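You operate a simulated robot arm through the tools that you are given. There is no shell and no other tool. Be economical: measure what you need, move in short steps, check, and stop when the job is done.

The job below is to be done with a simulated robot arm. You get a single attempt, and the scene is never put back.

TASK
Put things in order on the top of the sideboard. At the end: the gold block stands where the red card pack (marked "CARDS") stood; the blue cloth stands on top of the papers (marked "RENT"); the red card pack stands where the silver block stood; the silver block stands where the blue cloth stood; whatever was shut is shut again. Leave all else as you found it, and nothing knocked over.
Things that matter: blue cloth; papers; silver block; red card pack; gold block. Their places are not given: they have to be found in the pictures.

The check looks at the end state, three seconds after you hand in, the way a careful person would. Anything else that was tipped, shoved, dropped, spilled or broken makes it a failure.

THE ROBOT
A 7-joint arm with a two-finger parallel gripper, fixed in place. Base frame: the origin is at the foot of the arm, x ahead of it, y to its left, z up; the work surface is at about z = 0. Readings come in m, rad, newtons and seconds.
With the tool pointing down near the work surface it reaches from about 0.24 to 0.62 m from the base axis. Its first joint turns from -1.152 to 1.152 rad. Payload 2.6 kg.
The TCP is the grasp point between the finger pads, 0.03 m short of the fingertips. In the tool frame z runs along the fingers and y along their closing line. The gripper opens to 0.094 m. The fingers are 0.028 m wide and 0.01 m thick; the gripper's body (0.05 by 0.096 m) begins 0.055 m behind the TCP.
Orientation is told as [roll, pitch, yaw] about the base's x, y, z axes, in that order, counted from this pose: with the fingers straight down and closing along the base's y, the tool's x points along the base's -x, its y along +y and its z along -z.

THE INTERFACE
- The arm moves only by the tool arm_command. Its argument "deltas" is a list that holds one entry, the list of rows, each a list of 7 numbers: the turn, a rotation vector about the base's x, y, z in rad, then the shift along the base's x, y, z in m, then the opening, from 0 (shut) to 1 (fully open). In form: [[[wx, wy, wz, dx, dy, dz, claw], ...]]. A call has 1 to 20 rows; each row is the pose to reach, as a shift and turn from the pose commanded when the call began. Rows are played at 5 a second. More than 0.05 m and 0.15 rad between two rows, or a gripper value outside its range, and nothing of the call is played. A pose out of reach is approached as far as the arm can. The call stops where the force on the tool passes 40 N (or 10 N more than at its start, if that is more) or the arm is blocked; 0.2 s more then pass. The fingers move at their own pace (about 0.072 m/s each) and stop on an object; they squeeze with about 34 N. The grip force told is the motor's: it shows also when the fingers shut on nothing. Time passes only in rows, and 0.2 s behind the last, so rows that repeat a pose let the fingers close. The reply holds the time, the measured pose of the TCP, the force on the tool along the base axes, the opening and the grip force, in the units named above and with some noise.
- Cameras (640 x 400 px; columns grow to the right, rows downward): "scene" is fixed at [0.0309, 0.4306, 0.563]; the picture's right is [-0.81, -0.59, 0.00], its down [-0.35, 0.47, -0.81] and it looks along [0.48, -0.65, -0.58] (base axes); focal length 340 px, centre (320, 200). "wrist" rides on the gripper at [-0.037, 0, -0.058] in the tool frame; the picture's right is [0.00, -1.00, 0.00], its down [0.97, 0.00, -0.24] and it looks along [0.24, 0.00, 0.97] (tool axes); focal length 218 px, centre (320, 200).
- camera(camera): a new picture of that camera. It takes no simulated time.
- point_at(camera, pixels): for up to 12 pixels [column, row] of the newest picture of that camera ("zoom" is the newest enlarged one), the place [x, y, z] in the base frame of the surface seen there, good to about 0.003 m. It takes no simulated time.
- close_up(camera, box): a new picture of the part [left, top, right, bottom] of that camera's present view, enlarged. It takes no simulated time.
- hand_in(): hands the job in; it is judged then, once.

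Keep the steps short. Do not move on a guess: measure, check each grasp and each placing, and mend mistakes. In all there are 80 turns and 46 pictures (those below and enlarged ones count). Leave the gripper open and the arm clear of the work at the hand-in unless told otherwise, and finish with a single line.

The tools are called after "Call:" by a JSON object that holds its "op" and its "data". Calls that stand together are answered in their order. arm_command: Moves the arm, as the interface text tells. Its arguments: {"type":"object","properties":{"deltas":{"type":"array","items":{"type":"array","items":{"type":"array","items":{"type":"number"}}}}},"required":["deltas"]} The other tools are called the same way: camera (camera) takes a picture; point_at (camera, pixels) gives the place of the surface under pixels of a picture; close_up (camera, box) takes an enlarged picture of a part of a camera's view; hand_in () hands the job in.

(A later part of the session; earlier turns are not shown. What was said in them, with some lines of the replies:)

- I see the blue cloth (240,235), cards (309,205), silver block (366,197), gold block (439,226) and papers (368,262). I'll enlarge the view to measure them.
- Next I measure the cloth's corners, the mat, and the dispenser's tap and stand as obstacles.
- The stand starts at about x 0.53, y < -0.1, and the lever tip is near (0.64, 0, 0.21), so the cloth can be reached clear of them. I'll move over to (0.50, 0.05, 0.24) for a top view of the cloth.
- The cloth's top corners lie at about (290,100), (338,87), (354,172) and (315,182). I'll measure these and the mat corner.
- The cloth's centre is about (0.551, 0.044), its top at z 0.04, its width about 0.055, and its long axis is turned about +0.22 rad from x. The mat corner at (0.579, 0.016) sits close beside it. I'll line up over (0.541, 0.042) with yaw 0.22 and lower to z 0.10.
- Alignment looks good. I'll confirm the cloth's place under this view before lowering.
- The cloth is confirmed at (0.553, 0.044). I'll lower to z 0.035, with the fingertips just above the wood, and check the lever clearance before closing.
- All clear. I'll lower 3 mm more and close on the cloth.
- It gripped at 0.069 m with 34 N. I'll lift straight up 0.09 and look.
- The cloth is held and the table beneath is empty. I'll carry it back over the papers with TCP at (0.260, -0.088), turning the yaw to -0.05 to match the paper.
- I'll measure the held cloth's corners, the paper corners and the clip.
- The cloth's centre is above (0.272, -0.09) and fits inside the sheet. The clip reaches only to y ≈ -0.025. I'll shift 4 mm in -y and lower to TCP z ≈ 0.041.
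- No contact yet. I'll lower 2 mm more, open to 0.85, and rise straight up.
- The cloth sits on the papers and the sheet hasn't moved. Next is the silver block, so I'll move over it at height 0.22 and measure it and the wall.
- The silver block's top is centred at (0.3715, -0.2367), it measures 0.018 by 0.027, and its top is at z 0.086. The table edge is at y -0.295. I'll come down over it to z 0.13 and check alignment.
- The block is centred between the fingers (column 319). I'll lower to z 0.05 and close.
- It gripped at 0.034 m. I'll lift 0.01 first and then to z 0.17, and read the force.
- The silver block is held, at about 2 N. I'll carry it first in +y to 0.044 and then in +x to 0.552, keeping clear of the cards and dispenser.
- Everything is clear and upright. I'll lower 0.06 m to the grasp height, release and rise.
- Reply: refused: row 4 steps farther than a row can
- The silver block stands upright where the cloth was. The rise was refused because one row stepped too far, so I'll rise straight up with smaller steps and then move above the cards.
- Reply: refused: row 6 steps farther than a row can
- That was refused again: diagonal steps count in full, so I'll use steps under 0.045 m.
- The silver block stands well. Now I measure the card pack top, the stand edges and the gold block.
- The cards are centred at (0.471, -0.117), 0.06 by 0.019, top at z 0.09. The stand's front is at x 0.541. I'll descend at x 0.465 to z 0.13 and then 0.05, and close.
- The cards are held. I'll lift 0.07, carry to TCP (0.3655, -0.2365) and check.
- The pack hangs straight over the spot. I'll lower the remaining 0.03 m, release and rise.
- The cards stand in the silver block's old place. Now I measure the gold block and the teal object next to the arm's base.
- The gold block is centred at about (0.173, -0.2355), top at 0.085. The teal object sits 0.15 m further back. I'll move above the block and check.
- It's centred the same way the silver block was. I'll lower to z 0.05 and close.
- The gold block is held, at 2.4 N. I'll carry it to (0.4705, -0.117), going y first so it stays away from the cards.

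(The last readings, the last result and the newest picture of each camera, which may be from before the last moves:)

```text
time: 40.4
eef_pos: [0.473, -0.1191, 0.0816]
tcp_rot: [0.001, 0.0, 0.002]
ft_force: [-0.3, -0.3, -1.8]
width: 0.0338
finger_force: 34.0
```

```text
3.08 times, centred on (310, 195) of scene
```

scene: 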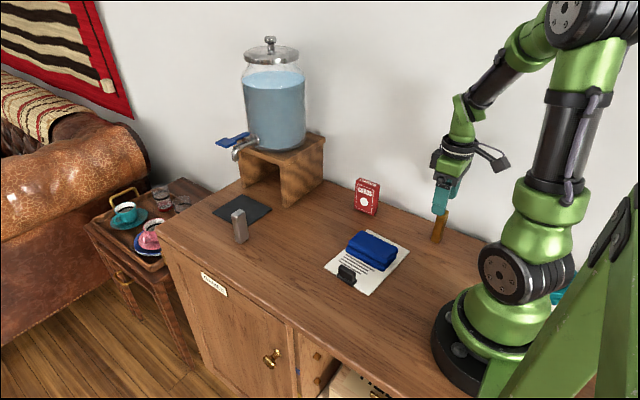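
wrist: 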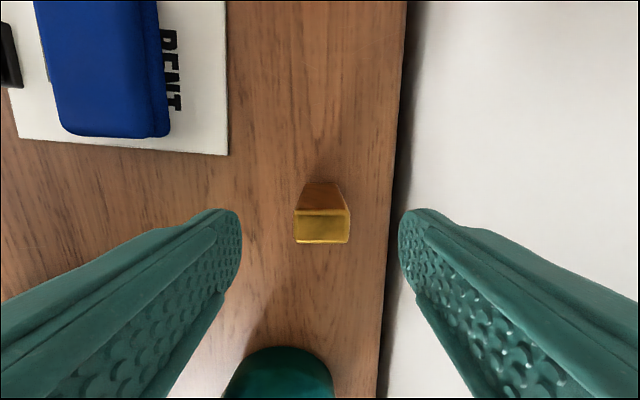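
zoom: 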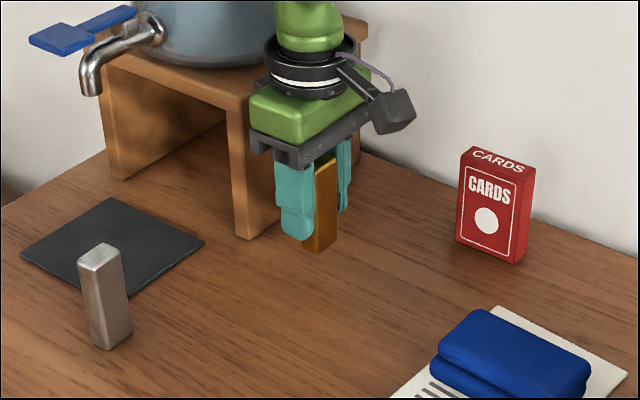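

It's upright and clear of the stand. I'll lower the last 0.03 m, release and rise, then pull back.

Call:
{"op": "arm_command", "data": {"deltas": [[[0, 0, 0, 0, 0, -0.015, 0], [0, 0, 0, 0, 0, -0.025, 0], [0, 0, 0, 0, 0, -0.0296, 0], [0, 0, 0, 0, 0, -0.0296, 0], [0, 0, 0, 0, 0, -0.0296, 0.45], [0, 0, 0, 0, 0, -0.0296, 0.65], [0, 0, 0, 0, 0, -0.0296, 0.65], [0, 0, 0, 0, 0, -0.0296, 0.65]]]}}

Call:
{"op": "arm_command", "data": {"deltas": [[[0, 0, 0, 0, 0, 0.02, 0.65], [0, 0, 0, 0, 0, 0.05, 0.65], [0, 0, 0, 0, 0, 0.09, 0.65], [0, 0, 0, 0, 0, 0.13, 0.7], [0, 0, 0, -0.01, 0.01, 0.17, 1], [0, 0, 0, -0.04, 0.03, 0.18, 1], [0, 0, 0, -0.07, 0.06, 0.18, 1], [0, 0, 0, -0.09, 0.09, 0.18, 1], [0, 0, 0, -0.09, 0.09, 0.18, 1]]]}}

Call:
{"op": "camera", "data": {"camera": "wrist"}}

Call:
{"op": "camera", "data": {"camera": "scene"}}

```text
time: 42.2
eef_pos: [0.4716, -0.1177, 0.0514]
tcp_rot: [0.0, 0.0, 0.0]
ft_force: [0.7, -0.2, -1.2]
width: 0.061
finger_force: 0.0
```

```text
time: 44.2
eef_pos: [0.3795, -0.028, 0.2306]
tcp_rot: [0.001, -0.001, 0.001]
ft_force: [0.3, 0.1, 0.1]
width: 0.0938
finger_force: 0.1
```

```text
8 pictures are left
```

wrist: 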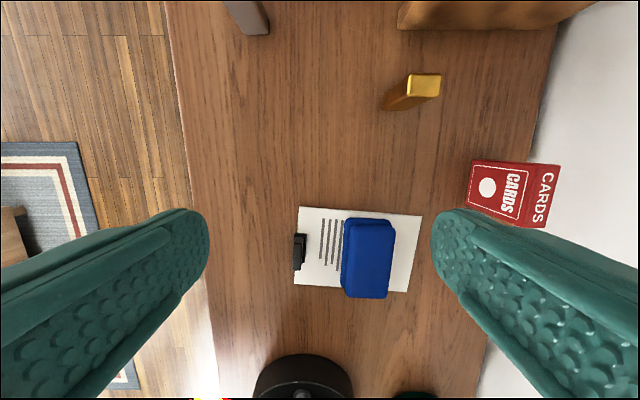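

```text
7 pictures are left
```

scene: 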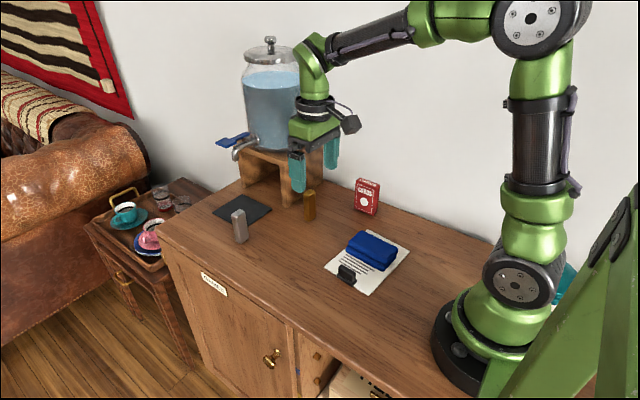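

Everything stands, and the cabinet looks the same as at the start. One last measurement of the final places before I hand in.

Call:
{"op": "point_at", "data": {"camera": "wrist", "pixels": [[424, 86], [540, 167], [537, 222], [368, 258], [348, 225], [352, 294], [296, 284], [420, 218]]}}

Call:
{"op": "point_at", "data": {"camera": "scene", "pixels": [[238, 213], [309, 192], [369, 182], [216, 212], [243, 194]]}}

```text
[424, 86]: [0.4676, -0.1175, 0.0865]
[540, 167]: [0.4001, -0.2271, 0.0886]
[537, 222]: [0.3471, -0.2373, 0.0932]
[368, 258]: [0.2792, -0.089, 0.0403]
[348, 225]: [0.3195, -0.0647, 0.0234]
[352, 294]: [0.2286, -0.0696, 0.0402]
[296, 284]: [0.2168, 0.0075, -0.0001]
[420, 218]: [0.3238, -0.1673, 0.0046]
```

```text
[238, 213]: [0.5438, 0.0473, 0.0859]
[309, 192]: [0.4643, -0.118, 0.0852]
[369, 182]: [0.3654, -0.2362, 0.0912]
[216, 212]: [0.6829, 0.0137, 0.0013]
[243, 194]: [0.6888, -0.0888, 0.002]
```

All objects measure at their goal places, and the mat and papers haven't moved. The gripper is open and clear, so I'm handing in.

Call:
{"op": "hand_in", "data": {}}

```text
The job is handed in.
```

The job is done and handed in: the gold block, card pack and silver block stand upright in their new places, the blue cloth is on the papers, and nothing was knocked over or opened.
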